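You operate a simulated robot arm through the tools that you are given. There is no shell and no other tool.

Carry out the task below with a simulated two-armed robot. There is one attempt and no reset: what you move stays moved.

Task
Free the taut line and park its black end in the green drum.
Fine: ease the steel slider back to its stop first, then open the rust lever.

It is judged by the outcome, as a careful person would: the job done as asked, and still so three seconds after it is handed in. It fails if anything else is knocked over, pushed out of place, dropped, spilled or broken.

Robot
Two 7-joint arms with two-finger grippers on one trunk that stands fixed in place. Base frame: the origin is at the foot of the trunk, x ahead of it, y to its left, z up; the work surface is at about z = 80. Lengths are in cm, angles in rad, forces in N, time in s.
The left shoulder is at [4.6, 17.5, 120.3], the right one opposite. With the tool pointing down near the work surface each hand reaches from about 10 to 84 cm from the base axis, measured 20 degrees to its own side. Payload 2.94 kg a hand.
The TCP of each hand is the grasp point between the finger pads, 3 cm short of the fingertips. In the tool frame z runs along the fingers and y along their closing line. The gripper opens to 13.8 cm; its body begins 10.9 cm behind the TCP.
Orientation is told as [roll, pitch, yaw] about the base's x, y, z axes, in that order, counted from this pose: with the fingers straight down and closing along the base's y, the tool's x points along the base's -x, its y along +y and its z along -z.

Tools
- The arms move only by the tool servo_tool. It takes "left_steps", "right_steps" or both (then of equal length, played together; a hand with none holds still); each is a list of rows, each an object of numbers (a shift or turn left out is 0, a gripper value left out holds the last): "tx", "ty", "tz": the shift along the base's x, y, z in units of 150 mm (1.0 is 150 mm); "ax", "ay", "az": the turn, a rotation vector about the base's x, y, z in units of 90 degrees (1.0 is 90 degrees); "grip": the closure, from 0 (fully open) to 1 (shut). In form: [{"tx": .., "ty": .., "tz": .., "ax": .., "ay": .., "az": .., "grip": ..}, ...]. A call has 1 to 20 rows; each row is the pose to reach, as a shift and turn from the pose commanded when the call began. A call with a number of a shift or a turn outside -1 to 1 is refused whole. Rows are played at 5 a second. More than 5 cm and 0.15 rad between two rows, or a gripper value outside its range, and nothing of the call is played. A pose out of reach is approached as far as the arm can. The call stops where the force on the tool passes 40 N (or 10 N more than at its start, if that is more) or the arm is blocked; 0.2 s more then pass. Each finger travels about 4.5 cm/s and halts on what it meets, pressing with about 41 N; the grip force reading is that of the motor and also rises with nothing between the fingers. The clock runs only during rows and for 0.2 s after the last one: add rows that repeat a pose to give the fingers time. It gives the time, the measured TCP pose, the force on the tool (base axes), the opening and the grip force at its end, in the units of the frame above (readings bear some noise), with the torque about the TCP (base axes, N m) and any sound that the robot's microphone picked up.
- Cameras (640 x 400 px; columns grow to the right, rows downward): "scene" is now at [11.23, -3.83, 169.09]; the picture's right is [-0.45, -0.89, 0.00], its down [-0.59, 0.29, -0.75] and it looks along [0.67, -0.34, -0.66] (base axes); focal length 311 px, centre (320, 200). "left" rides on the left gripper at [7.1, -1.9, -14.6] in its tool frame; the picture's right is [0.26, 0.97, 0.00], its down [-0.85, 0.23, -0.48] and it looks along [-0.46, 0.12, 0.88] (tool axes); focal length 280 px, centre (320, 200). "right" rides on the right gripper at [7.1, 1.9, -14.6] in its tool frame; the picture's right is [-0.26, 0.96, 0.00], its down [-0.85, -0.23, -0.48] and it looks along [-0.46, -0.12, 0.88] (tool axes); focal length 280 px, centre (320, 200). There is no depth. A picture from a camera that has moved, and an enlarged one, comes with that camera's place and axes in the base frame and with its lens.
- grab_frame(camera): a new picture of that camera. The clock stands still meanwhile.
- move_column(by): moves the trunk up (or, below 0, down) by that many cm; the arms and the scene camera ride with it, the base frame stays. It gives what a move gives, with no picture.
- aim_head(pan, tilt): turns the head with the scene camera to pan (to the left, within 2.094 rad either way) and tilt (down, from -0.506 to 1.204), counted from straight ahead of the robot (the tilt from the chest, where the trunk bows). It gives what a move gives.
- zoom(camera, box): a new picture of the part [left, top, right, bottom] of that camera's present view, enlarged. The clock stands still meanwhile.
- finish_job(): hands the job in; it is judged then, once.

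Nothing tells you positions but the pictures and the camera data. Unless the task says otherwise, let go and move clear before handing in.

The tools are called after "Call:" as name(argument=value, ...) on one line, values as JSON. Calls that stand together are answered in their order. servo_tool: Moves the arms, as the interface text tells. Its arguments: {"type":"object","properties":{"left_steps":{"type":"array","items":{"type":"object","properties":{"tx":{"type":"number"},"ty":{"type":"number"},"tz":{"type":"number"},"ax":{"type":"number"},"ay":{"type":"number"},"az":{"type":"number"},"grip":{"type":"number"}}}},"right_steps":{"type":"array","items":{"type":"object","properties":{"tx":{"type":"number"},"ty":{"type":"number"},"tz":{"type":"number"},"ax":{"type":"number"},"ay":{"type":"number"},"az":{"type":"number"},"grip":{"type":"number"}}}}},"required":[]} The other tools are called the same way: move_column (by) moves the trunk up or down; aim_head (pan, tilt) turns the head that bears the scene camera; grab_frame (camera) takes a picture; zoom (camera, box) takes an enlarged picture of a part of a camera's view; finish_job () hands the job in.

At the start:

```text
clock: 0.0
left_eef_pos: [58.75, 4.12, 128.56]
left_orientation: [-0.001, 0.001, -0.001]
left_contact_force: [0.2, 0.2, 0.4]
left_torque: [-0.05, 0.01, 0.03]
left_finger_gap: 13.79
left_grasp_force: 0.2
right_eef_pos: [53.67, -39.6, 137.31]
right_orientation: [0.002, 0.0, 0.0]
right_contact_force: [0.9, 0.5, 0.2]
right_torque: [0.04, 0.0, 0.0]
right_finger_gap: 13.85
right_grasp_force: 0.0
trunk travel left (down, up): [-37.5, 35.9]
head pan, tilt (commanded): [-0.463, 0.716]
```

scene: 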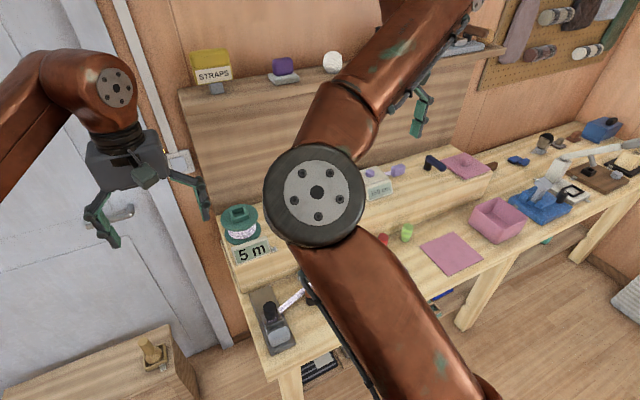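
right: 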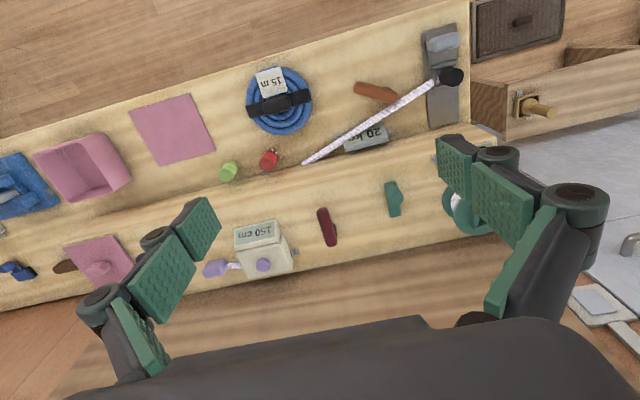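
left: 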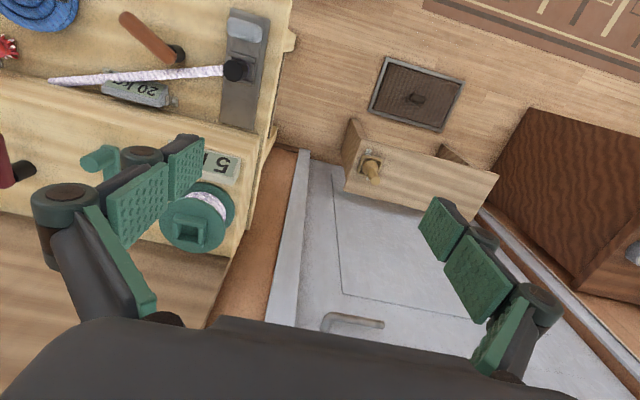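

I see a workbench with a taut white line running from a black end at a grey device (near its left end), a rust lever near it, and a green drum at the back-left. I'll look closer before moving anything.

Call:
zoom(camera="left", box=[0, 0, 320, 260])

Call:
zoom(camera="right", box=[220, 0, 520, 250])

Call:
zoom(camera="scene", box=[200, 180, 480, 380])

```text
1.54 times, centred on (160, 130) of left
camera zoom: at [51.6, 2.13, 143.13], right [-0.26, 0.97, 0.0], down [0.85, 0.23, 0.48], along [0.46, 0.12, -0.88], focal length 431 px, centre (566, 308)
```

zoom: 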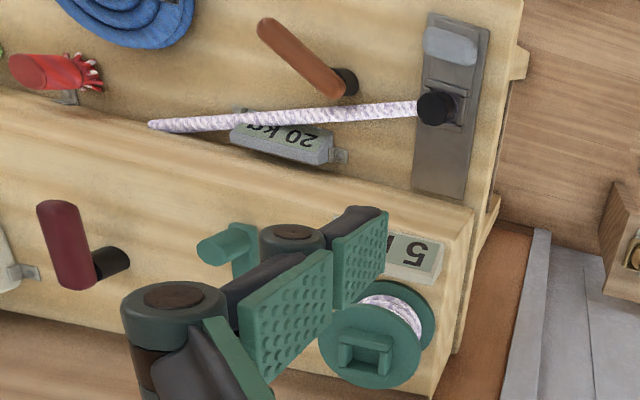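

```text
1.60 times, centred on (370, 125) of right
camera zoom: at [46.68, -37.65, 152.06], right [0.26, 0.96, 0.0], down [0.85, -0.23, 0.48], along [0.46, -0.12, -0.88], focal length 449 px, centre (240, 320)
```

zoom: 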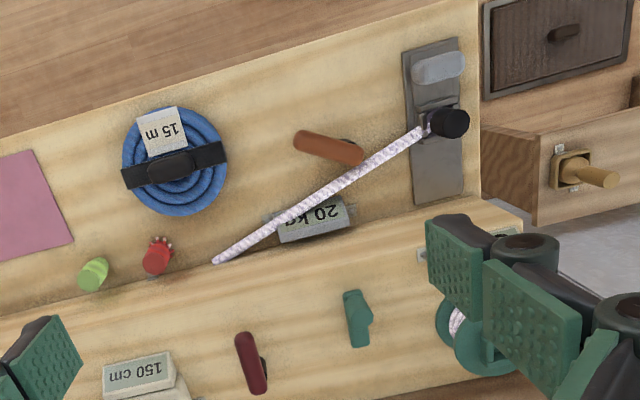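

```text
2.00 times, centred on (340, 280) of scene
camera zoom: at [11.23, -3.83, 169.09], right [-0.45, -0.89, 0.0], down [-0.59, 0.29, -0.75], along [0.67, -0.34, -0.66], focal length 622 px, centre (280, 40)
```

zoom: 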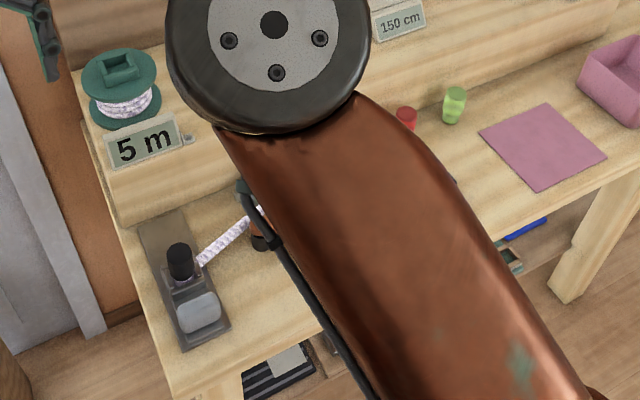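

The black end sits on a grey device at roughly (59, -12, 87), with the rust lever next to it and the drum on the back shelf. The right arm blocks the head camera, so I'll move it aside and up, clear of everything.

Call:
servo_tool(right_steps=[{"ty": -0.3, "tx": -0.2}, {"ty": -0.6, "tx": -0.4}, {"ty": -0.8, "tx": -0.6}, {"ty": -1.0, "tx": -0.8}, {"ty": -1.0, "tx": -0.8}])

Call:
aim_head(pan=-0.15, tilt=0.85)

Call:
grab_frame(camera="scene")

```text
refused: row 1 steps farther than a row can; nothing moved
```

```text
clock: 0.8
left_eef_pos: [58.78, 4.22, 128.53]
left_orientation: [-0.001, 0.0, -0.001]
left_contact_force: [0.8, -0.4, 0.1]
left_torque: [0.03, -0.01, 0.01]
left_finger_gap: 13.8
left_grasp_force: 0.0
right_eef_pos: [53.71, -39.56, 137.45]
right_orientation: [0.0, 0.001, 0.0]
right_contact_force: [-0.1, -0.9, -0.8]
right_torque: [0.0, 0.02, 0.0]
right_finger_gap: 13.81
right_grasp_force: 0.1
trunk travel left (down, up): [-37.5, 35.9]
head pan, tilt (commanded): [-0.15, 0.85]
```

```text
taken
camera scene: at [11.42, -1.25, 168.0], right [-0.15, -0.99, 0.0], down [-0.74, 0.11, -0.66], along [0.65, -0.1, -0.75], focal length 311 px, centre (320, 200)
```

scene: 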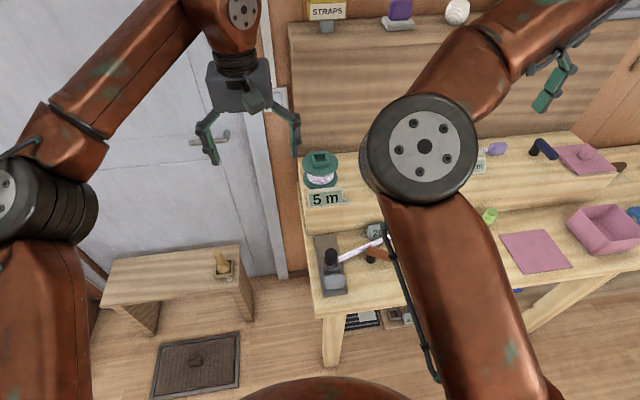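

The view is better, though the right arm still blocks the middle. I'll move it to the right in smaller steps.

Call:
servo_tool(right_steps=[{"ty": -0.2, "tx": -0.15}, {"ty": -0.4, "tx": -0.3}, {"ty": -0.6, "tx": -0.45}, {"ty": -0.8, "tx": -0.6}, {"ty": -1.0, "tx": -0.75}, {"ty": -1.0, "tx": -0.75}])

Call:
grab_frame(camera="scene")

```text
clock: 2.2
left_eef_pos: [58.78, 4.32, 128.4]
left_orientation: [-0.001, 0.0, 0.0]
left_contact_force: [-1.1, 0.2, -0.5]
left_torque: [-0.03, 0.04, 0.01]
left_finger_gap: 13.78
left_grasp_force: 0.1
right_eef_pos: [42.32, -54.07, 137.42]
right_orientation: [-0.001, 0.0, 0.0]
right_contact_force: [-0.6, -0.4, -0.2]
right_torque: [-0.02, 0.0, 0.0]
right_finger_gap: 13.8
right_grasp_force: 0.0
trunk travel left (down, up): [-37.5, 35.9]
head pan, tilt (commanded): [-0.15, 0.85]
```

```text
taken
camera scene: at [11.46, -1.13, 168.0], right [-0.15, -0.99, 0.0], down [-0.74, 0.11, -0.66], along [0.65, -0.1, -0.75], focal length 311 px, centre (320, 200)
```

scene: 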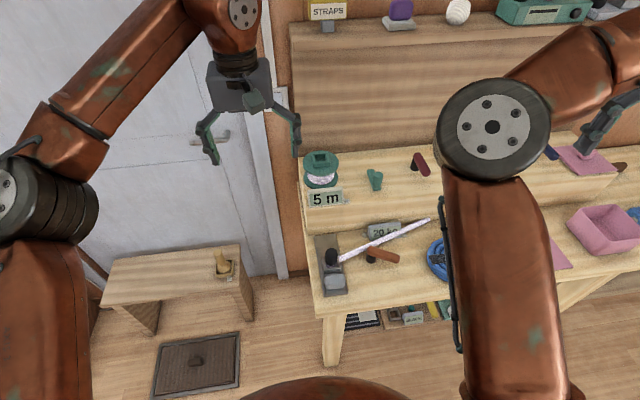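

Call:
zoom(camera="scene", box=[290, 220, 450, 320])

Call:
zoom(camera="scene", box=[290, 130, 450, 230])

Call:
zoom(camera="left", box=[40, 0, 300, 130])

```text
4.00 times, centred on (370, 270) of scene
camera zoom: at [11.46, -1.13, 168.0], right [-0.15, -0.99, 0.0], down [-0.74, 0.11, -0.66], along [0.65, -0.1, -0.75], focal length 1244 px, centre (120, -80)
```

zoom: 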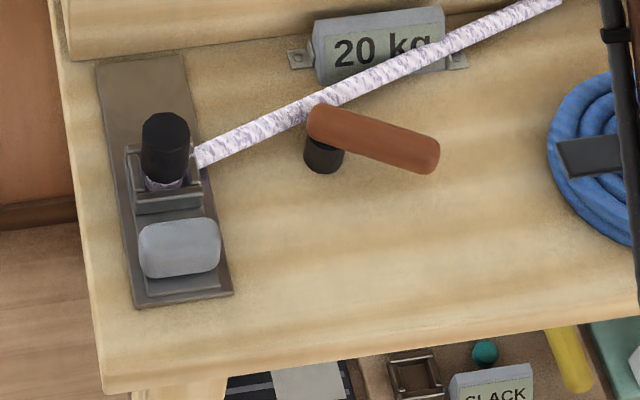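

```text
4.00 times, centred on (370, 180) of scene
camera zoom: at [11.46, -1.13, 168.0], right [-0.15, -0.99, 0.0], down [-0.74, 0.11, -0.66], along [0.65, -0.1, -0.75], focal length 1244 px, centre (120, 280)
```

zoom: 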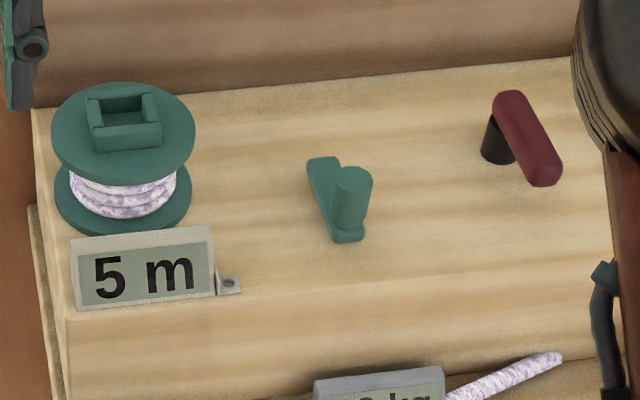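

```text
2.46 times, centred on (170, 65) of left
camera zoom: at [51.64, 2.23, 143.11], right [-0.26, 0.97, 0.0], down [0.85, 0.23, 0.48], along [0.46, 0.12, -0.88], focal length 690 px, centre (689, 532)
```

zoom: 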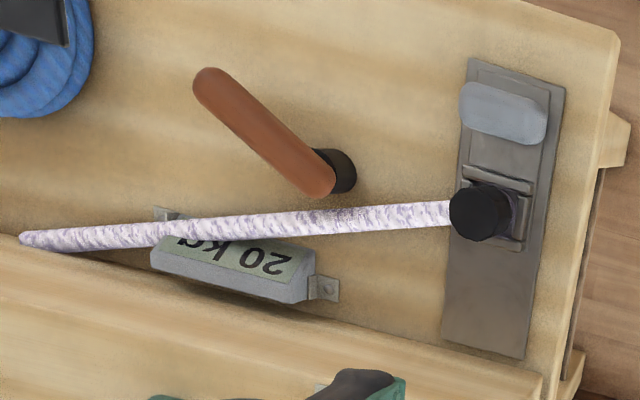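

The device is a grey plate with a bracket holding the black end and a thumb pad at its near end. The rust lever pivots beside the line. I'll bring the left hand's camera nearer to understand the parts.

Call:
servo_tool(left_steps=[{"tx": -0.12, "ty": -0.2}, {"tx": -0.24, "ty": -0.4}, {"tx": -0.36, "ty": -0.6, "tz": -0.15}, {"tx": -0.48, "ty": -0.8, "tz": -0.4}, {"tx": -0.6, "ty": -1.0, "tz": -0.65}, {"tx": -0.6, "ty": -1.0, "tz": -0.95}, {"tx": -0.6, "ty": -1.0, "tz": -1.0}, {"tx": -0.6, "ty": -1.0, "tz": -1.0}])

Call:
grab_frame(camera="left")

Call:
grab_frame(camera="right")

```text
refused: row 4 steps farther than a row can; nothing moved
```

```text
taken
camera left: at [51.64, 2.23, 143.11], right [-0.26, 0.97, 0.0], down [0.85, 0.23, 0.48], along [0.46, 0.12, -0.88], focal length 280 px, centre (320, 200)
```

left: 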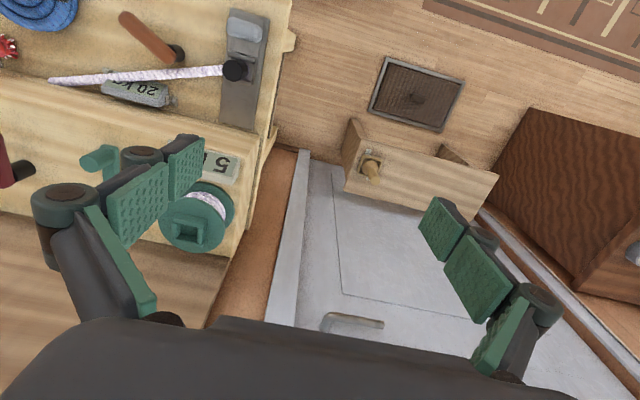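

```text
taken
camera right: at [35.42, -52.27, 152.04], right [0.26, 0.97, 0.0], down [0.85, -0.23, 0.48], along [0.46, -0.13, -0.88], focal length 280 px, centre (320, 200)
```

right: 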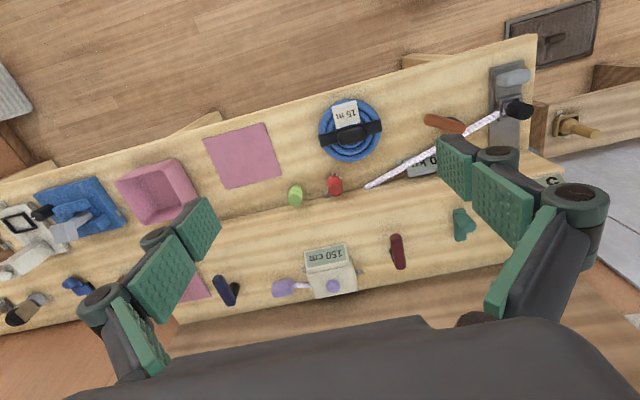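

The call was refused for oversize rows, so I'll repeat the approach with smaller steps. I'm still only looking, and the hand stays above everything.

Call:
servo_tool(left_steps=[{"tx": -0.12, "ty": -0.2}, {"tx": -0.24, "ty": -0.4}, {"tx": -0.36, "ty": -0.6, "tz": -0.1}, {"tx": -0.48, "ty": -0.8, "tz": -0.25}, {"tx": -0.6, "ty": -1.0, "tz": -0.4}, {"tx": -0.6, "ty": -1.0, "tz": -0.65}, {"tx": -0.6, "ty": -1.0, "tz": -0.9}, {"tx": -0.6, "ty": -1.0, "tz": -1.0}, {"tx": -0.6, "ty": -1.0, "tz": -1.0}])

Call:
grab_frame(camera="left")

```text
clock: 4.2
left_eef_pos: [49.55, -10.71, 113.86]
left_orientation: [-0.001, 0.0, -0.004]
left_contact_force: [-0.4, 0.6, -0.5]
left_torque: [-0.01, 0.0, 0.02]
left_finger_gap: 13.8
left_grasp_force: 0.0
right_eef_pos: [42.42, -54.43, 137.39]
right_orientation: [-0.001, 0.001, 0.0]
right_contact_force: [-0.7, 0.5, 0.9]
right_torque: [-0.03, -0.03, -0.02]
right_finger_gap: 13.8
right_grasp_force: 0.0
trunk travel left (down, up): [-37.5, 35.9]
head pan, tilt (commanded): [-0.15, 0.85]
```

```text
taken
camera left: at [42.46, -12.76, 128.47], right [-0.26, 0.97, 0.0], down [0.85, 0.23, 0.48], along [0.46, 0.12, -0.88], focal length 280 px, centre (320, 200)
```

left: 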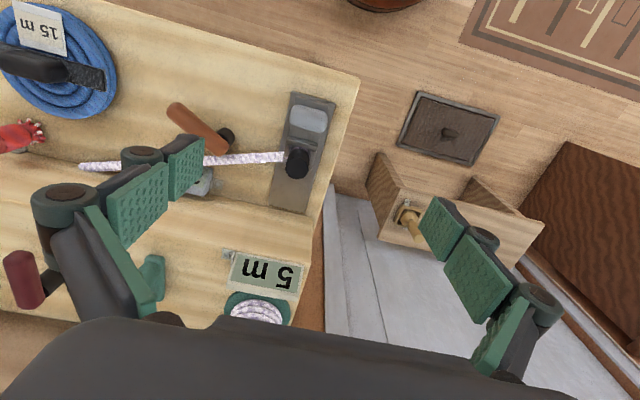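

Call:
zoom(camera="left", box=[140, 70, 380, 220])

Call:
zoom(camera="scene", box=[300, 230, 400, 300])

```text
2.67 times, centred on (260, 145) of left
camera zoom: at [42.46, -12.76, 128.47], right [-0.26, 0.97, 0.0], down [0.85, 0.23, 0.48], along [0.46, 0.12, -0.88], focal length 748 px, centre (480, 347)
```

zoom: 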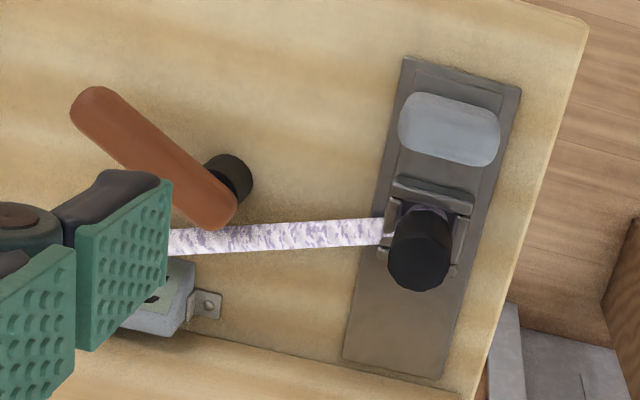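

```text
5.71 times, centred on (350, 265) of scene
camera zoom: at [11.39, -1.25, 168.0], right [-0.15, -0.99, 0.0], down [-0.74, 0.11, -0.66], along [0.65, -0.1, -0.75], focal length 1777 px, centre (149, -171)
```

zoom: 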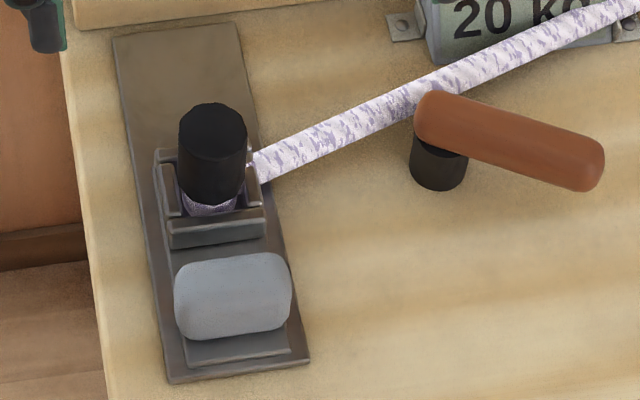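

The plate lies along base x (x 50–71, y ≈ -12), and the thumb pad is at about (52, -12, 84). The rust lever's vertical pivot is at about (59, -24.5), with its handle at z ≈ 87. I'll use the right hand's camera to check the lever and the line's far end.

Call:
servo_tool(right_steps=[{"tx": 0.1, "ty": 0.2, "tz": -0.2}, {"tx": 0.2, "ty": 0.4, "tz": -0.4}, {"tx": 0.3, "ty": 0.6, "tz": -0.6}, {"tx": 0.35, "ty": 0.8, "tz": -0.8}, {"tx": 0.4, "ty": 1.0, "tz": -1.0}, {"tx": 0.4, "ty": 1.0, "tz": -1.0}])

Call:
grab_frame(camera="right")

```text
clock: 5.3
left_eef_pos: [50.0, -10.33, 113.27]
left_orientation: [0.01, -0.005, 0.006]
left_contact_force: [-0.8, 0.1, -0.3]
left_torque: [-0.01, -0.02, -0.01]
left_finger_gap: 13.81
left_grasp_force: 0.0
right_eef_pos: [47.92, -42.35, 125.57]
right_orientation: [0.001, -0.004, -0.001]
right_contact_force: [-0.9, -0.2, 0.2]
right_torque: [0.0, 0.0, -0.01]
right_finger_gap: 13.79
right_grasp_force: 0.0
trunk travel left (down, up): [-37.5, 35.9]
head pan, tilt (commanded): [-0.15, 0.85]
stopped in row 5 (left hand): the force on the tool passed its limit at 54 N (the readings are from after the stop); the commanded pose is now the measured one
```

```text
taken
camera right: at [40.77, -40.45, 140.21], right [0.26, 0.96, 0.0], down [0.85, -0.23, 0.48], along [0.46, -0.13, -0.88], focal length 280 px, centre (320, 200)
```

right: 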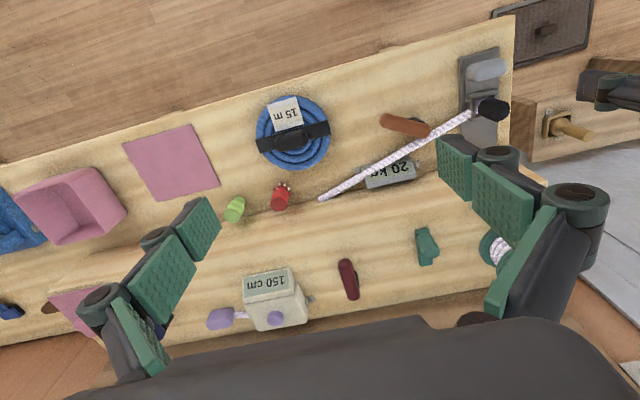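

The two arms touched each other; nothing on the bench was involved. I'll check the scene view before moving again.

Call:
grab_frame(camera="scene")

Call:
zoom(camera="right", box=[300, 40, 520, 210])

```text
taken
camera scene: at [11.45, -1.2, 168.0], right [-0.15, -0.99, 0.0], down [-0.74, 0.11, -0.66], along [0.65, -0.1, -0.75], focal length 311 px, centre (320, 200)
```

scene: 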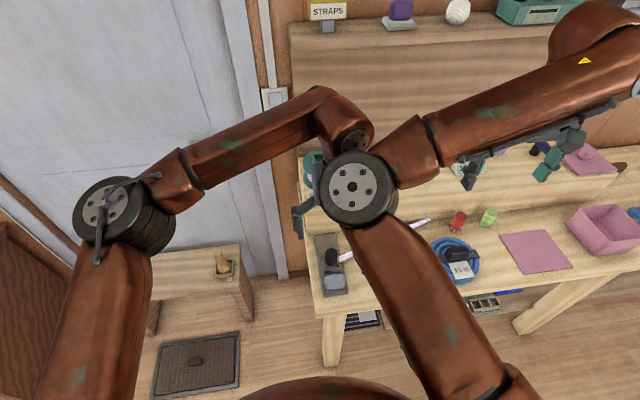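

```text
2.35 times, centred on (410, 125) of right
camera zoom: at [40.77, -40.45, 140.21], right [0.26, 0.96, 0.0], down [0.85, -0.23, 0.48], along [0.46, -0.13, -0.88], focal length 660 px, centre (108, 376)
```

zoom: 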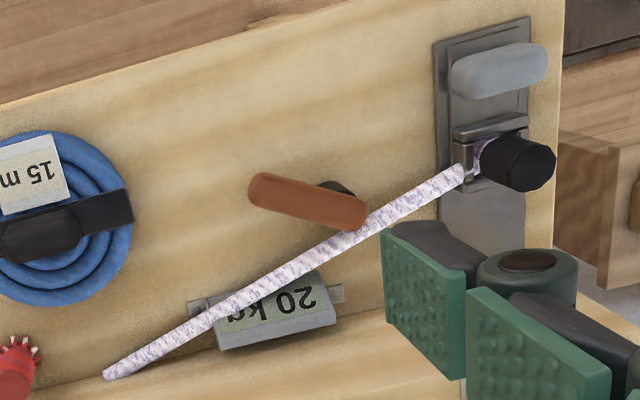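

The right arm's elbow sits inward, so I'll work with one arm at a time. I'll send the left hand back to its own side, away from the right arm.

Call:
servo_tool(left_steps=[{"ty": 0.2}, {"ty": 0.4, "tz": 0.1}, {"ty": 0.6, "tz": 0.3}, {"ty": 0.8, "tz": 0.5}, {"ty": 1.0, "tz": 0.7}, {"ty": 1.0, "tz": 0.7}])

Call:
servo_tool(left_steps=[{"ty": 0.25}, {"ty": 0.5}, {"ty": 0.75, "tx": -0.1}, {"ty": 1.0, "tx": -0.2}, {"ty": 1.0, "tx": -0.2}])

Call:
grab_frame(camera="scene")

```text
clock: 5.7
left_eef_pos: [50.16, -8.35, 112.74]
left_orientation: [0.011, -0.009, 0.017]
left_contact_force: [0.4, 0.9, -0.7]
left_torque: [-0.06, 0.0, 0.01]
left_finger_gap: 13.79
left_grasp_force: 0.0
right_eef_pos: [48.0, -42.0, 125.73]
right_orientation: [-0.002, -0.009, 0.006]
right_contact_force: [0.3, 0.5, 0.1]
right_torque: [-0.09, 0.03, 0.0]
right_finger_gap: 13.8
right_grasp_force: 0.0
trunk travel left (down, up): [-37.5, 35.9]
head pan, tilt (commanded): [-0.15, 0.85]
stopped in row 1 (left hand): the force on the tool passed its limit at 71 N (the readings are from after the stop); the commanded pose is now the measured one
```

```text
clock: 6.9
left_eef_pos: [46.99, 6.34, 112.63]
left_orientation: [0.015, -0.008, 0.014]
left_contact_force: [0.2, -0.6, -0.5]
left_torque: [0.08, 0.01, -0.01]
left_finger_gap: 13.82
left_grasp_force: 0.0
right_eef_pos: [47.85, -42.46, 125.61]
right_orientation: [0.0, -0.01, 0.005]
right_contact_force: [-0.1, 0.6, 0.3]
right_torque: [0.07, 0.02, 0.04]
right_finger_gap: 13.82
right_grasp_force: 0.1
trunk travel left (down, up): [-37.5, 35.9]
head pan, tilt (commanded): [-0.15, 0.85]
```

```text
taken
camera scene: at [11.47, -1.47, 167.99], right [-0.15, -0.99, 0.0], down [-0.74, 0.11, -0.66], along [0.65, -0.1, -0.75], focal length 311 px, centre (320, 200)
```

scene: 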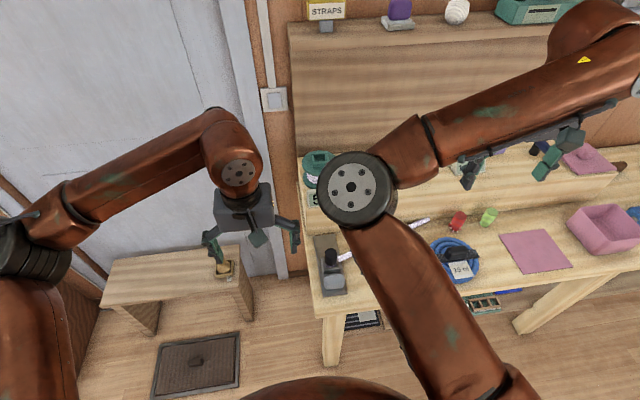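

The left arm is free and near the slider, so it will ease the slider. First I'll pull the right arm well back to its own side.

Call:
servo_tool(right_steps=[{"tx": -0.1, "ty": -0.2, "tz": 0.15}, {"tx": -0.2, "ty": -0.4, "tz": 0.3}, {"tx": -0.35, "ty": -0.6, "tz": 0.45}, {"tx": -0.5, "ty": -0.8, "tz": 0.6}, {"tx": -0.65, "ty": -1.0, "tz": 0.75}, {"tx": -0.65, "ty": -1.0, "tz": 0.75}])

Call:
servo_tool(right_steps=[{"tx": -0.1, "ty": -0.2}, {"tx": -0.2, "ty": -0.4}, {"tx": -0.2, "ty": -0.6}, {"tx": -0.2, "ty": -0.6}])

Call:
grab_frame(camera="scene")

Call:
grab_frame(camera="left")

```text
clock: 8.3
left_eef_pos: [47.2, 6.57, 112.43]
left_orientation: [0.013, -0.006, 0.016]
left_contact_force: [0.3, -0.4, 0.4]
left_torque: [-0.03, 0.02, -0.02]
left_finger_gap: 13.79
left_grasp_force: 0.1
right_eef_pos: [38.16, -57.2, 136.43]
right_orientation: [-0.002, -0.009, 0.005]
right_contact_force: [0.9, 0.9, 0.2]
right_torque: [-0.01, 0.05, -0.03]
right_finger_gap: 13.79
right_grasp_force: 0.0
trunk travel left (down, up): [-37.5, 35.9]
head pan, tilt (commanded): [-0.15, 0.85]
```

```text
clock: 9.3
left_eef_pos: [47.11, 6.59, 112.63]
left_orientation: [0.011, -0.008, 0.016]
left_contact_force: [0.8, 0.3, -0.6]
left_torque: [-0.03, 0.02, 0.01]
left_finger_gap: 13.8
left_grasp_force: 0.0
right_eef_pos: [35.08, -66.21, 136.84]
right_orientation: [-0.003, -0.008, 0.002]
right_contact_force: [0.2, 0.8, 0.5]
right_torque: [-0.02, 0.03, 0.0]
right_finger_gap: 13.81
right_grasp_force: 0.0
trunk travel left (down, up): [-37.5, 35.9]
head pan, tilt (commanded): [-0.15, 0.85]
```

```text
taken
camera scene: at [11.43, -1.13, 168.0], right [-0.15, -0.99, 0.0], down [-0.74, 0.11, -0.66], along [0.65, -0.1, -0.75], focal length 311 px, centre (320, 200)
```

scene: 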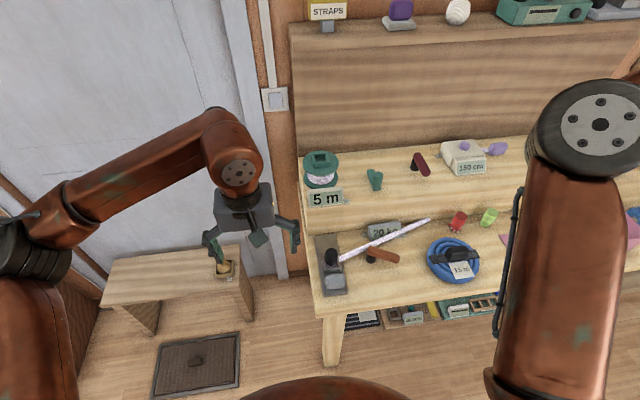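

```text
taken
camera left: at [39.91, 4.25, 127.09], right [-0.28, 0.96, 0.01], down [0.84, 0.24, 0.48], along [0.46, 0.14, -0.87], focal length 280 px, centre (320, 200)
```

left: 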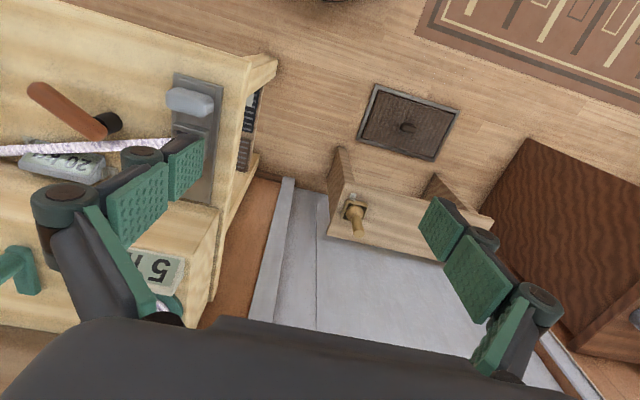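

Now the head camera has a clear view. I'll zoom in on the whole line, the lever, the anchor and the drum.

Call:
zoom(camera="scene", box=[300, 200, 460, 300])

Call:
zoom(camera="scene", box=[300, 140, 440, 220])

Call:
zoom(camera="scene", box=[390, 200, 450, 238])

Call:
zoom(camera="scene", box=[310, 235, 360, 300])

```text
4.00 times, centred on (380, 250) of scene
camera zoom: at [11.43, -1.13, 168.0], right [-0.15, -0.99, 0.0], down [-0.74, 0.11, -0.66], along [0.65, -0.1, -0.75], focal length 1244 px, centre (80, 0)
```

zoom: 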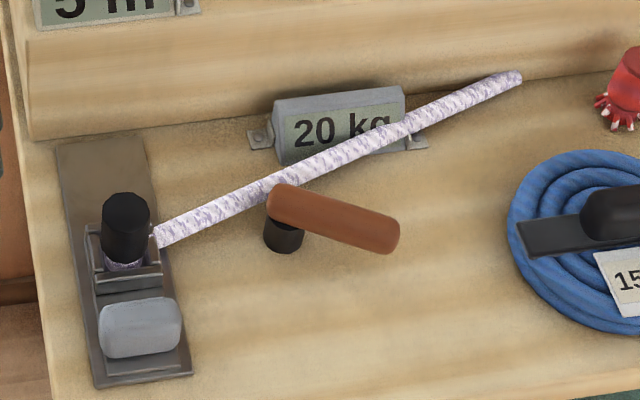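

```text
4.57 times, centred on (370, 180) of scene
camera zoom: at [11.43, -1.13, 168.0], right [-0.15, -0.99, 0.0], down [-0.74, 0.11, -0.66], along [0.65, -0.1, -0.75], focal length 1421 px, centre (91, 291)
```

zoom: 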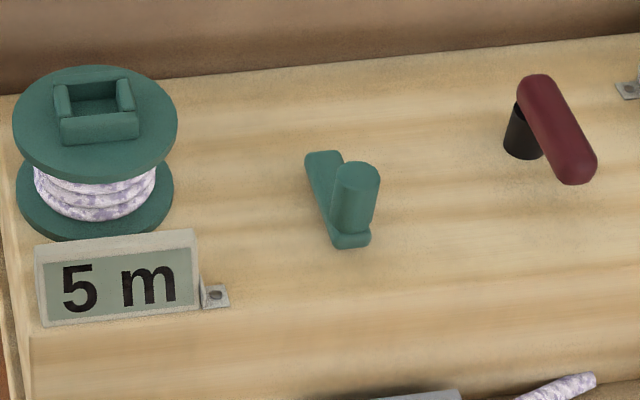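

```text
10.53 times, centred on (420, 219) of scene
camera zoom: at [11.43, -1.13, 168.0], right [-0.15, -0.99, 0.0], down [-0.74, 0.11, -0.66], along [0.65, -0.1, -0.75], focal length 3273 px, centre (-733, 0)
```

zoom: 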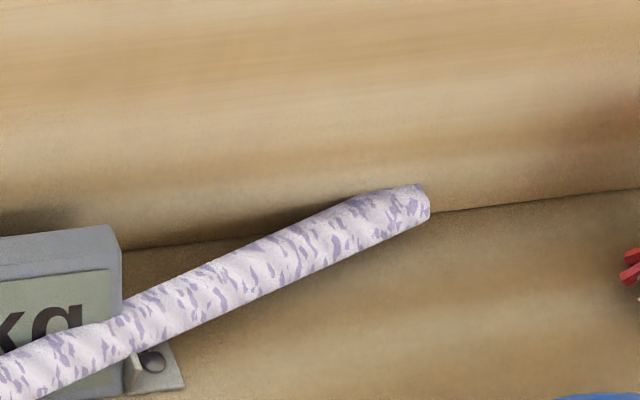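

```text
6.15 times, centred on (335, 268) of scene
camera zoom: at [11.43, -1.13, 168.0], right [-0.15, -0.99, 0.0], down [-0.74, 0.11, -0.66], along [0.65, -0.1, -0.75], focal length 1914 px, centre (228, -215)
```

zoom: 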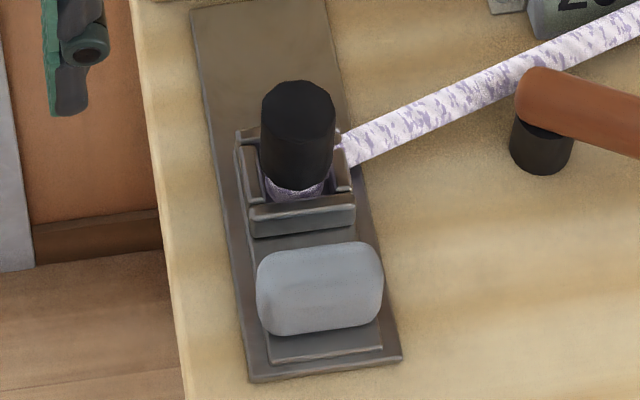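

The slider is one piece: a strip, a socket holding the black end, and a thumb pad of about 6 cm at (52, -12, 84). Its free travel is toward the back of the plate, which slackens the line. I'll bring the left hand above the pad.

Call:
servo_tool(left_steps=[{"ty": -0.25, "tx": 0.08}, {"ty": -0.5, "tx": 0.16}, {"ty": -0.75, "tx": 0.25}, {"ty": -1.0, "tx": 0.33}, {"ty": -1.0, "tx": 0.33, "az": -0.009}])

Call:
servo_tool(left_steps=[{"ty": -0.12, "tz": -0.2, "grip": 0.25}, {"ty": -0.24, "tz": -0.45, "grip": 0.25}, {"ty": -0.24, "tz": -0.7, "grip": 0.25}, {"ty": -0.24, "tz": -0.85, "grip": 0.25}, {"ty": -0.24, "tz": -0.85, "grip": 0.25}])

Call:
grab_frame(camera="left")

Call:
grab_frame(camera="scene")

```text
clock: 10.5
left_eef_pos: [52.18, -8.39, 112.63]
left_orientation: [0.011, -0.006, 0.003]
left_contact_force: [-0.1, 0.9, 0.4]
left_torque: [-0.05, -0.01, -0.01]
left_finger_gap: 13.78
left_grasp_force: 0.0
right_eef_pos: [34.98, -66.27, 136.83]
right_orientation: [-0.002, -0.01, 0.004]
right_contact_force: [0.3, 0.0, 0.5]
right_torque: [-0.03, 0.01, -0.01]
right_finger_gap: 13.8
right_grasp_force: 0.1
trunk travel left (down, up): [-37.5, 35.9]
head pan, tilt (commanded): [-0.15, 0.85]
```

```text
clock: 11.7
left_eef_pos: [52.17, -12.12, 99.89]
left_orientation: [0.013, -0.007, 0.0]
left_contact_force: [-0.1, 0.6, 0.0]
left_torque: [0.01, 0.0, -0.02]
left_finger_gap: 10.32
left_grasp_force: 0.1
right_eef_pos: [35.01, -66.37, 136.74]
right_orientation: [0.0, -0.012, 0.004]
right_contact_force: [-0.1, 0.5, 0.5]
right_torque: [0.03, -0.01, -0.02]
right_finger_gap: 13.8
right_grasp_force: 0.0
trunk travel left (down, up): [-37.5, 35.9]
head pan, tilt (commanded): [-0.15, 0.85]
```

```text
taken
camera left: at [45.02, -14.37, 114.43], right [-0.26, 0.96, 0.01], down [0.85, 0.22, 0.48], along [0.47, 0.14, -0.87], focal length 280 px, centre (320, 200)
```

left: 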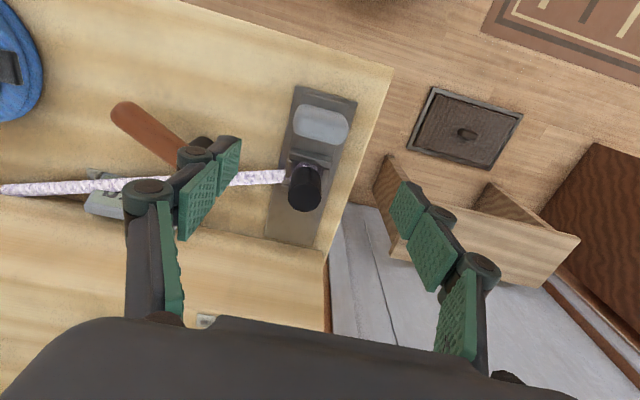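

```text
taken
camera scene: at [11.4, -1.3, 168.0], right [-0.15, -0.99, 0.0], down [-0.74, 0.11, -0.66], along [0.65, -0.1, -0.75], focal length 311 px, centre (320, 200)
```

scene: 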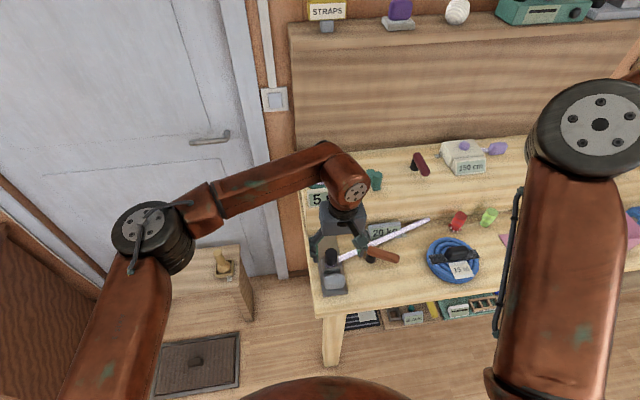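

The pad measures at (52.3, -11.9, 84) again, directly under the gripper. I'll descend around it with the fingers still open.

Call:
servo_tool(left_steps=[{"tz": -0.25}, {"tz": -0.5}, {"tz": -0.7}, {"tz": -0.85}, {"tz": -0.95}, {"tz": -0.95}])

Call:
grab_frame(camera="left")

Call:
zoom(camera="scene", box=[300, 200, 420, 300])

```text
clock: 13.1
left_eef_pos: [52.03, -12.0, 85.8]
left_orientation: [0.014, -0.006, 0.002]
left_contact_force: [-0.3, 0.3, 0.0]
left_torque: [0.01, -0.01, 0.01]
left_finger_gap: 10.35
left_grasp_force: 0.0
right_eef_pos: [35.06, -66.39, 136.9]
right_orientation: [-0.001, -0.011, 0.003]
right_contact_force: [0.1, 0.6, -0.1]
right_torque: [0.02, 0.0, -0.03]
right_finger_gap: 13.8
right_grasp_force: 0.0
trunk travel left (down, up): [-37.5, 35.9]
head pan, tilt (commanded): [-0.15, 0.85]
```

```text
taken
camera left: at [44.78, -14.22, 100.25], right [-0.26, 0.96, 0.01], down [0.85, 0.23, 0.48], along [0.47, 0.14, -0.87], focal length 280 px, centre (320, 200)
```

left: 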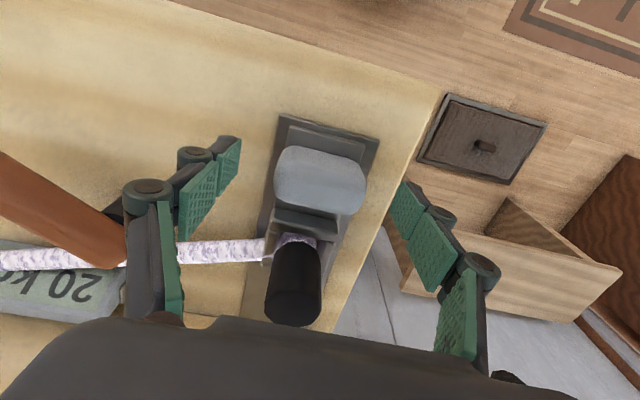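

```text
4.00 times, centred on (360, 250) of scene
camera zoom: at [11.41, -1.3, 168.0], right [-0.15, -0.99, 0.0], down [-0.74, 0.11, -0.66], along [0.65, -0.1, -0.75], focal length 1244 px, centre (160, 0)
```

zoom: 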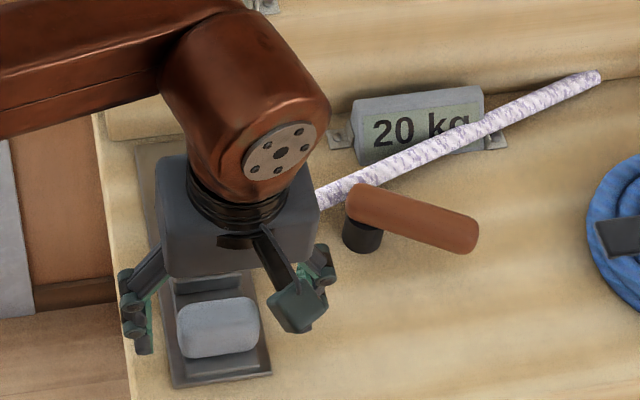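

The fingers straddle the pad with room on both sides. I'll go down about 1 cm more and close gently on it.

Call:
servo_tool(left_steps=[{"tz": -0.035}, {"tz": -0.07}, {"tz": -0.07, "grip": 0.4}, {"tz": -0.07, "grip": 0.5}, {"tz": -0.07, "grip": 0.58}, {"tz": -0.07, "grip": 0.62}, {"tz": -0.07, "grip": 0.62}, {"tz": -0.07, "grip": 0.62}])

Call:
zoom(camera="scene", box=[300, 200, 420, 300])

Call:
grab_frame(camera="left")

```text
clock: 14.9
left_eef_pos: [52.19, -11.87, 84.61]
left_orientation: [0.015, -0.007, 0.001]
left_contact_force: [-0.1, 11.1, 3.1]
left_torque: [0.46, 0.26, -0.09]
left_finger_gap: 5.91
left_grasp_force: 45.0
right_eef_pos: [35.08, -66.15, 136.86]
right_orientation: [0.0, -0.011, 0.006]
right_contact_force: [0.2, -0.9, -0.8]
right_torque: [0.03, -0.02, -0.06]
right_finger_gap: 13.79
right_grasp_force: 0.1
trunk travel left (down, up): [-37.5, 35.9]
head pan, tilt (commanded): [-0.15, 0.85]
```

```text
4.00 times, centred on (360, 250) of scene
camera zoom: at [11.39, -1.14, 168.0], right [-0.15, -0.99, 0.0], down [-0.74, 0.11, -0.66], along [0.65, -0.1, -0.75], focal length 1244 px, centre (160, 0)
```

zoom: 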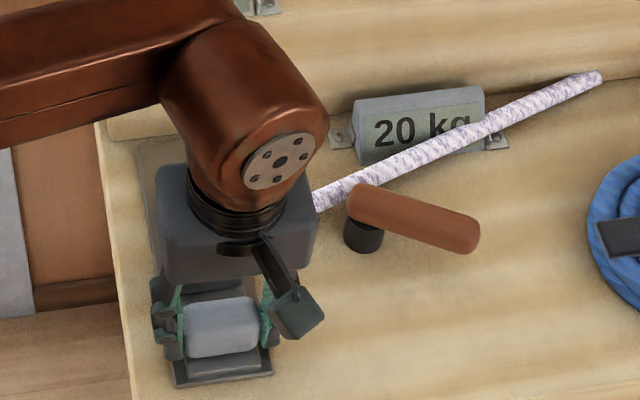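

```text
taken
camera left: at [44.88, -14.14, 99.18], right [-0.26, 0.96, 0.01], down [0.84, 0.23, 0.48], along [0.47, 0.14, -0.87], focal length 280 px, centre (320, 200)
```

left: 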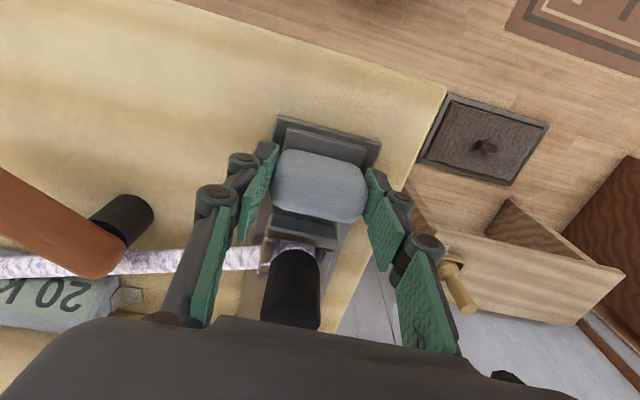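

The pad is gripped (gap 5.9 cm). I'll ease the slider slowly toward the back, a little at a time, watching the forces.

Call:
servo_tool(left_steps=[{"tx": 0.03}, {"tx": 0.06}, {"tx": 0.09}, {"tx": 0.12}, {"tx": 0.12}])

Call:
zoom(camera="scene", box=[300, 200, 420, 300])

```text
clock: 16.1
left_eef_pos: [53.73, -11.81, 84.72]
left_orientation: [0.013, -0.009, 0.001]
left_contact_force: [-5.2, 23.6, 7.1]
left_torque: [0.24, 1.15, -0.43]
left_finger_gap: 5.91
left_grasp_force: 45.3
right_eef_pos: [35.1, -65.86, 136.95]
right_orientation: [-0.002, -0.011, 0.004]
right_contact_force: [-0.8, -1.0, -0.1]
right_torque: [0.0, 0.0, -0.02]
right_finger_gap: 13.77
right_grasp_force: 0.1
trunk travel left (down, up): [-37.5, 35.9]
head pan, tilt (commanded): [-0.15, 0.85]
```

```text
4.00 times, centred on (360, 250) of scene
camera zoom: at [11.32, -0.94, 168.01], right [-0.15, -0.99, 0.0], down [-0.74, 0.11, -0.66], along [0.65, -0.1, -0.75], focal length 1244 px, centre (160, 0)
```

zoom: 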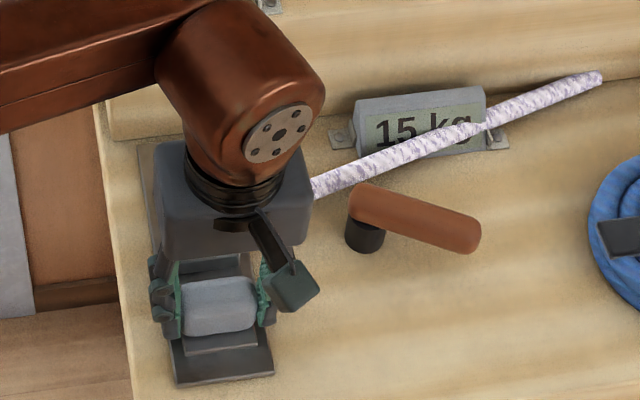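

The tension readout dropped from 20 kg to 15 kg, so this is the right direction. There's some sideways load, so I'll offset slightly in +y and keep easing.

Call:
servo_tool(left_steps=[{"tx": 0.03, "ty": 0.01}, {"tx": 0.06, "ty": 0.015}, {"tx": 0.09, "ty": 0.015}, {"tx": 0.12, "ty": 0.015}, {"tx": 0.15, "ty": 0.015}, {"tx": 0.15, "ty": 0.015}])

Call:
zoom(camera="scene", box=[300, 200, 420, 300])

```text
clock: 17.5
left_eef_pos: [56.11, -11.91, 84.61]
left_orientation: [0.012, -0.007, -0.002]
left_contact_force: [-5.8, 10.0, -2.5]
left_torque: [0.03, 0.64, -0.53]
left_finger_gap: 5.88
left_grasp_force: 45.1
right_eef_pos: [34.93, -66.14, 136.84]
right_orientation: [0.002, -0.011, 0.003]
right_contact_force: [-0.2, -0.5, -0.5]
right_torque: [-0.03, 0.0, 0.01]
right_finger_gap: 13.78
right_grasp_force: 0.0
trunk travel left (down, up): [-37.5, 35.9]
head pan, tilt (commanded): [-0.15, 0.85]
```

```text
4.00 times, centred on (360, 250) of scene
camera zoom: at [11.38, -1.13, 168.0], right [-0.15, -0.99, 0.0], down [-0.74, 0.11, -0.66], along [0.65, -0.1, -0.75], focal length 1244 px, centre (160, 0)
```

zoom: 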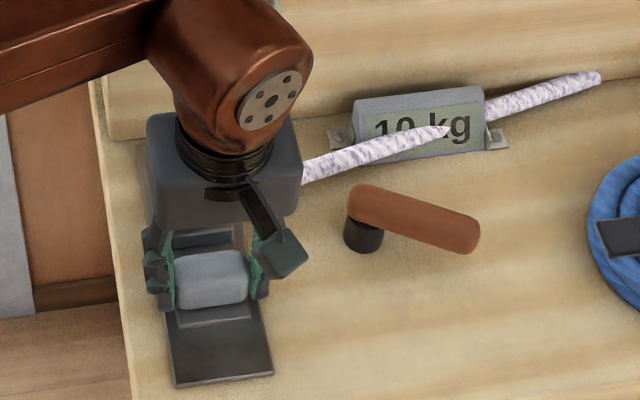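

It now reads about 10 kg. I'll keep easing at the same slow pace.

Call:
servo_tool(left_steps=[{"tx": 0.03}, {"tx": 0.06}, {"tx": 0.09}, {"tx": 0.12}, {"tx": 0.15}, {"tx": 0.15}])

Call:
zoom(camera="scene", box=[300, 200, 420, 300])

```text
clock: 18.9
left_eef_pos: [58.39, -11.8, 84.62]
left_orientation: [0.012, -0.008, 0.002]
left_contact_force: [-4.4, 10.9, -6.0]
left_torque: [-0.02, 0.41, -0.18]
left_finger_gap: 5.89
left_grasp_force: 45.3
right_eef_pos: [35.01, -66.13, 136.82]
right_orientation: [-0.001, -0.01, 0.004]
right_contact_force: [0.4, -0.6, -0.3]
right_torque: [0.0, -0.03, -0.02]
right_finger_gap: 13.8
right_grasp_force: 0.0
trunk travel left (down, up): [-37.5, 35.9]
head pan, tilt (commanded): [-0.15, 0.85]
```

```text
4.00 times, centred on (360, 250) of scene
camera zoom: at [11.42, -1.11, 167.99], right [-0.15, -0.99, 0.0], down [-0.74, 0.11, -0.66], along [0.65, -0.1, -0.75], focal length 1244 px, centre (160, 0)
```

zoom: 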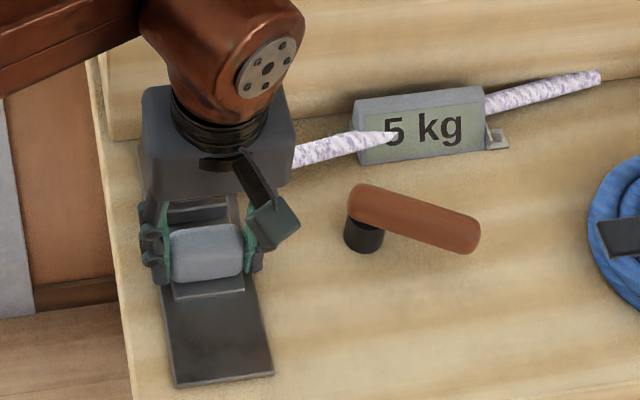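

It reads 5 kg now, and the slider has moved about 6 cm. I'll continue until it reaches its stop.

Call:
servo_tool(left_steps=[{"tx": 0.025}, {"tx": 0.05}, {"tx": 0.075}, {"tx": 0.1}, {"tx": 0.125}, {"tx": 0.15}, {"tx": 0.15}])

Call:
zoom(camera="scene", box=[300, 200, 420, 300])

```text
clock: 20.5
left_eef_pos: [60.29, -11.89, 84.65]
left_orientation: [0.015, -0.001, 0.0]
left_contact_force: [-31.6, 12.1, -4.9]
left_torque: [-0.2, 0.85, 0.11]
left_finger_gap: 5.9
left_grasp_force: 44.7
right_eef_pos: [34.86, -66.23, 137.0]
right_orientation: [-0.002, -0.012, 0.005]
right_contact_force: [-0.2, 0.8, 0.4]
right_torque: [-0.01, 0.01, -0.01]
right_finger_gap: 13.81
right_grasp_force: 0.2
trunk travel left (down, up): [-37.5, 35.9]
head pan, tilt (commanded): [-0.15, 0.85]
```

```text
4.00 times, centred on (360, 250) of scene
camera zoom: at [11.07, -1.08, 168.02], right [-0.15, -0.99, 0.0], down [-0.74, 0.11, -0.66], along [0.65, -0.1, -0.75], focal length 1244 px, centre (160, 0)
```

zoom: 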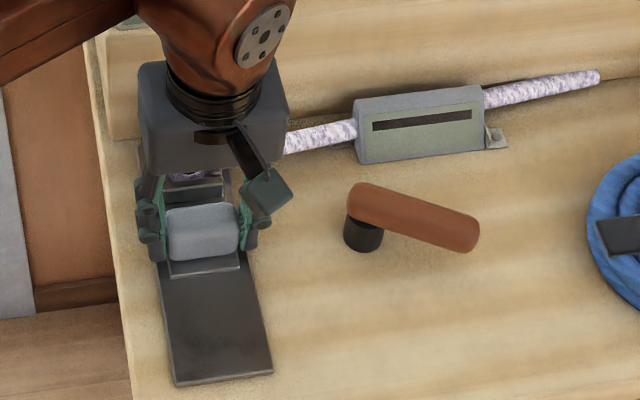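

The slider has hit its stop: it moved about 8 cm, resistance rose, and the readout shows "—" (no load). I'll relieve the push, open the fingers, lift away and check that it stays.

Call:
servo_tool(left_steps=[{"tx": -0.015}, {"tx": -0.02}, {"tx": -0.02, "grip": 0.5}, {"tx": -0.02, "grip": 0.35}, {"tx": -0.02, "grip": 0.25}, {"tx": -0.02, "grip": 0.25}, {"tx": -0.02, "grip": 0.25}])

Call:
servo_tool(left_steps=[{"tz": 0.15}, {"tz": 0.4}, {"tz": 0.7}, {"tz": 1.0}, {"tz": 1.0}])

Call:
grab_frame(camera="left")

Call:
zoom(camera="scene", box=[300, 200, 420, 300])

```text
clock: 22.1
left_eef_pos: [60.35, -11.87, 84.64]
left_orientation: [0.014, -0.007, 0.002]
left_contact_force: [-1.5, -0.6, 0.0]
left_torque: [0.02, -0.01, -0.03]
left_finger_gap: 10.34
left_grasp_force: 0.0
right_eef_pos: [35.1, -66.28, 136.78]
right_orientation: [-0.001, -0.009, 0.005]
right_contact_force: [-0.2, -0.1, 0.1]
right_torque: [0.0, 0.01, 0.0]
right_finger_gap: 13.83
right_grasp_force: 0.1
trunk travel left (down, up): [-37.5, 35.9]
head pan, tilt (commanded): [-0.15, 0.85]
```

```text
clock: 23.3
left_eef_pos: [60.16, -11.99, 99.67]
left_orientation: [0.015, -0.006, 0.002]
left_contact_force: [-0.2, 0.6, 0.5]
left_torque: [0.0, 0.01, 0.05]
left_finger_gap: 10.32
left_grasp_force: 0.0
right_eef_pos: [35.2, -66.38, 136.75]
right_orientation: [0.0, -0.008, 0.006]
right_contact_force: [-0.3, 0.2, 0.1]
right_torque: [-0.01, 0.04, -0.02]
right_finger_gap: 13.82
right_grasp_force: 0.0
trunk travel left (down, up): [-37.5, 35.9]
head pan, tilt (commanded): [-0.15, 0.85]
```

```text
taken
camera left: at [52.86, -14.24, 114.2], right [-0.26, 0.96, 0.01], down [0.85, 0.23, 0.48], along [0.46, 0.14, -0.88], focal length 280 px, centre (320, 200)
```

left: 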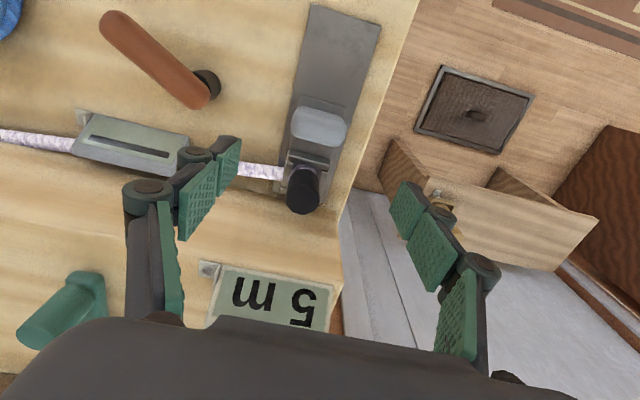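

```text
4.00 times, centred on (360, 250) of scene
camera zoom: at [11.52, -1.26, 167.99], right [-0.15, -0.99, 0.0], down [-0.74, 0.11, -0.66], along [0.65, -0.1, -0.75], focal length 1244 px, centre (160, 0)
```

zoom: 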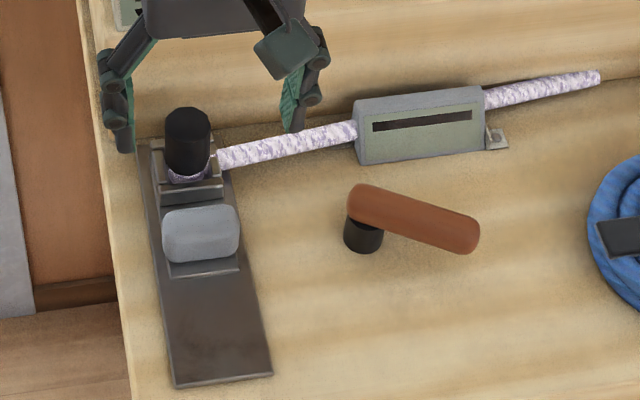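

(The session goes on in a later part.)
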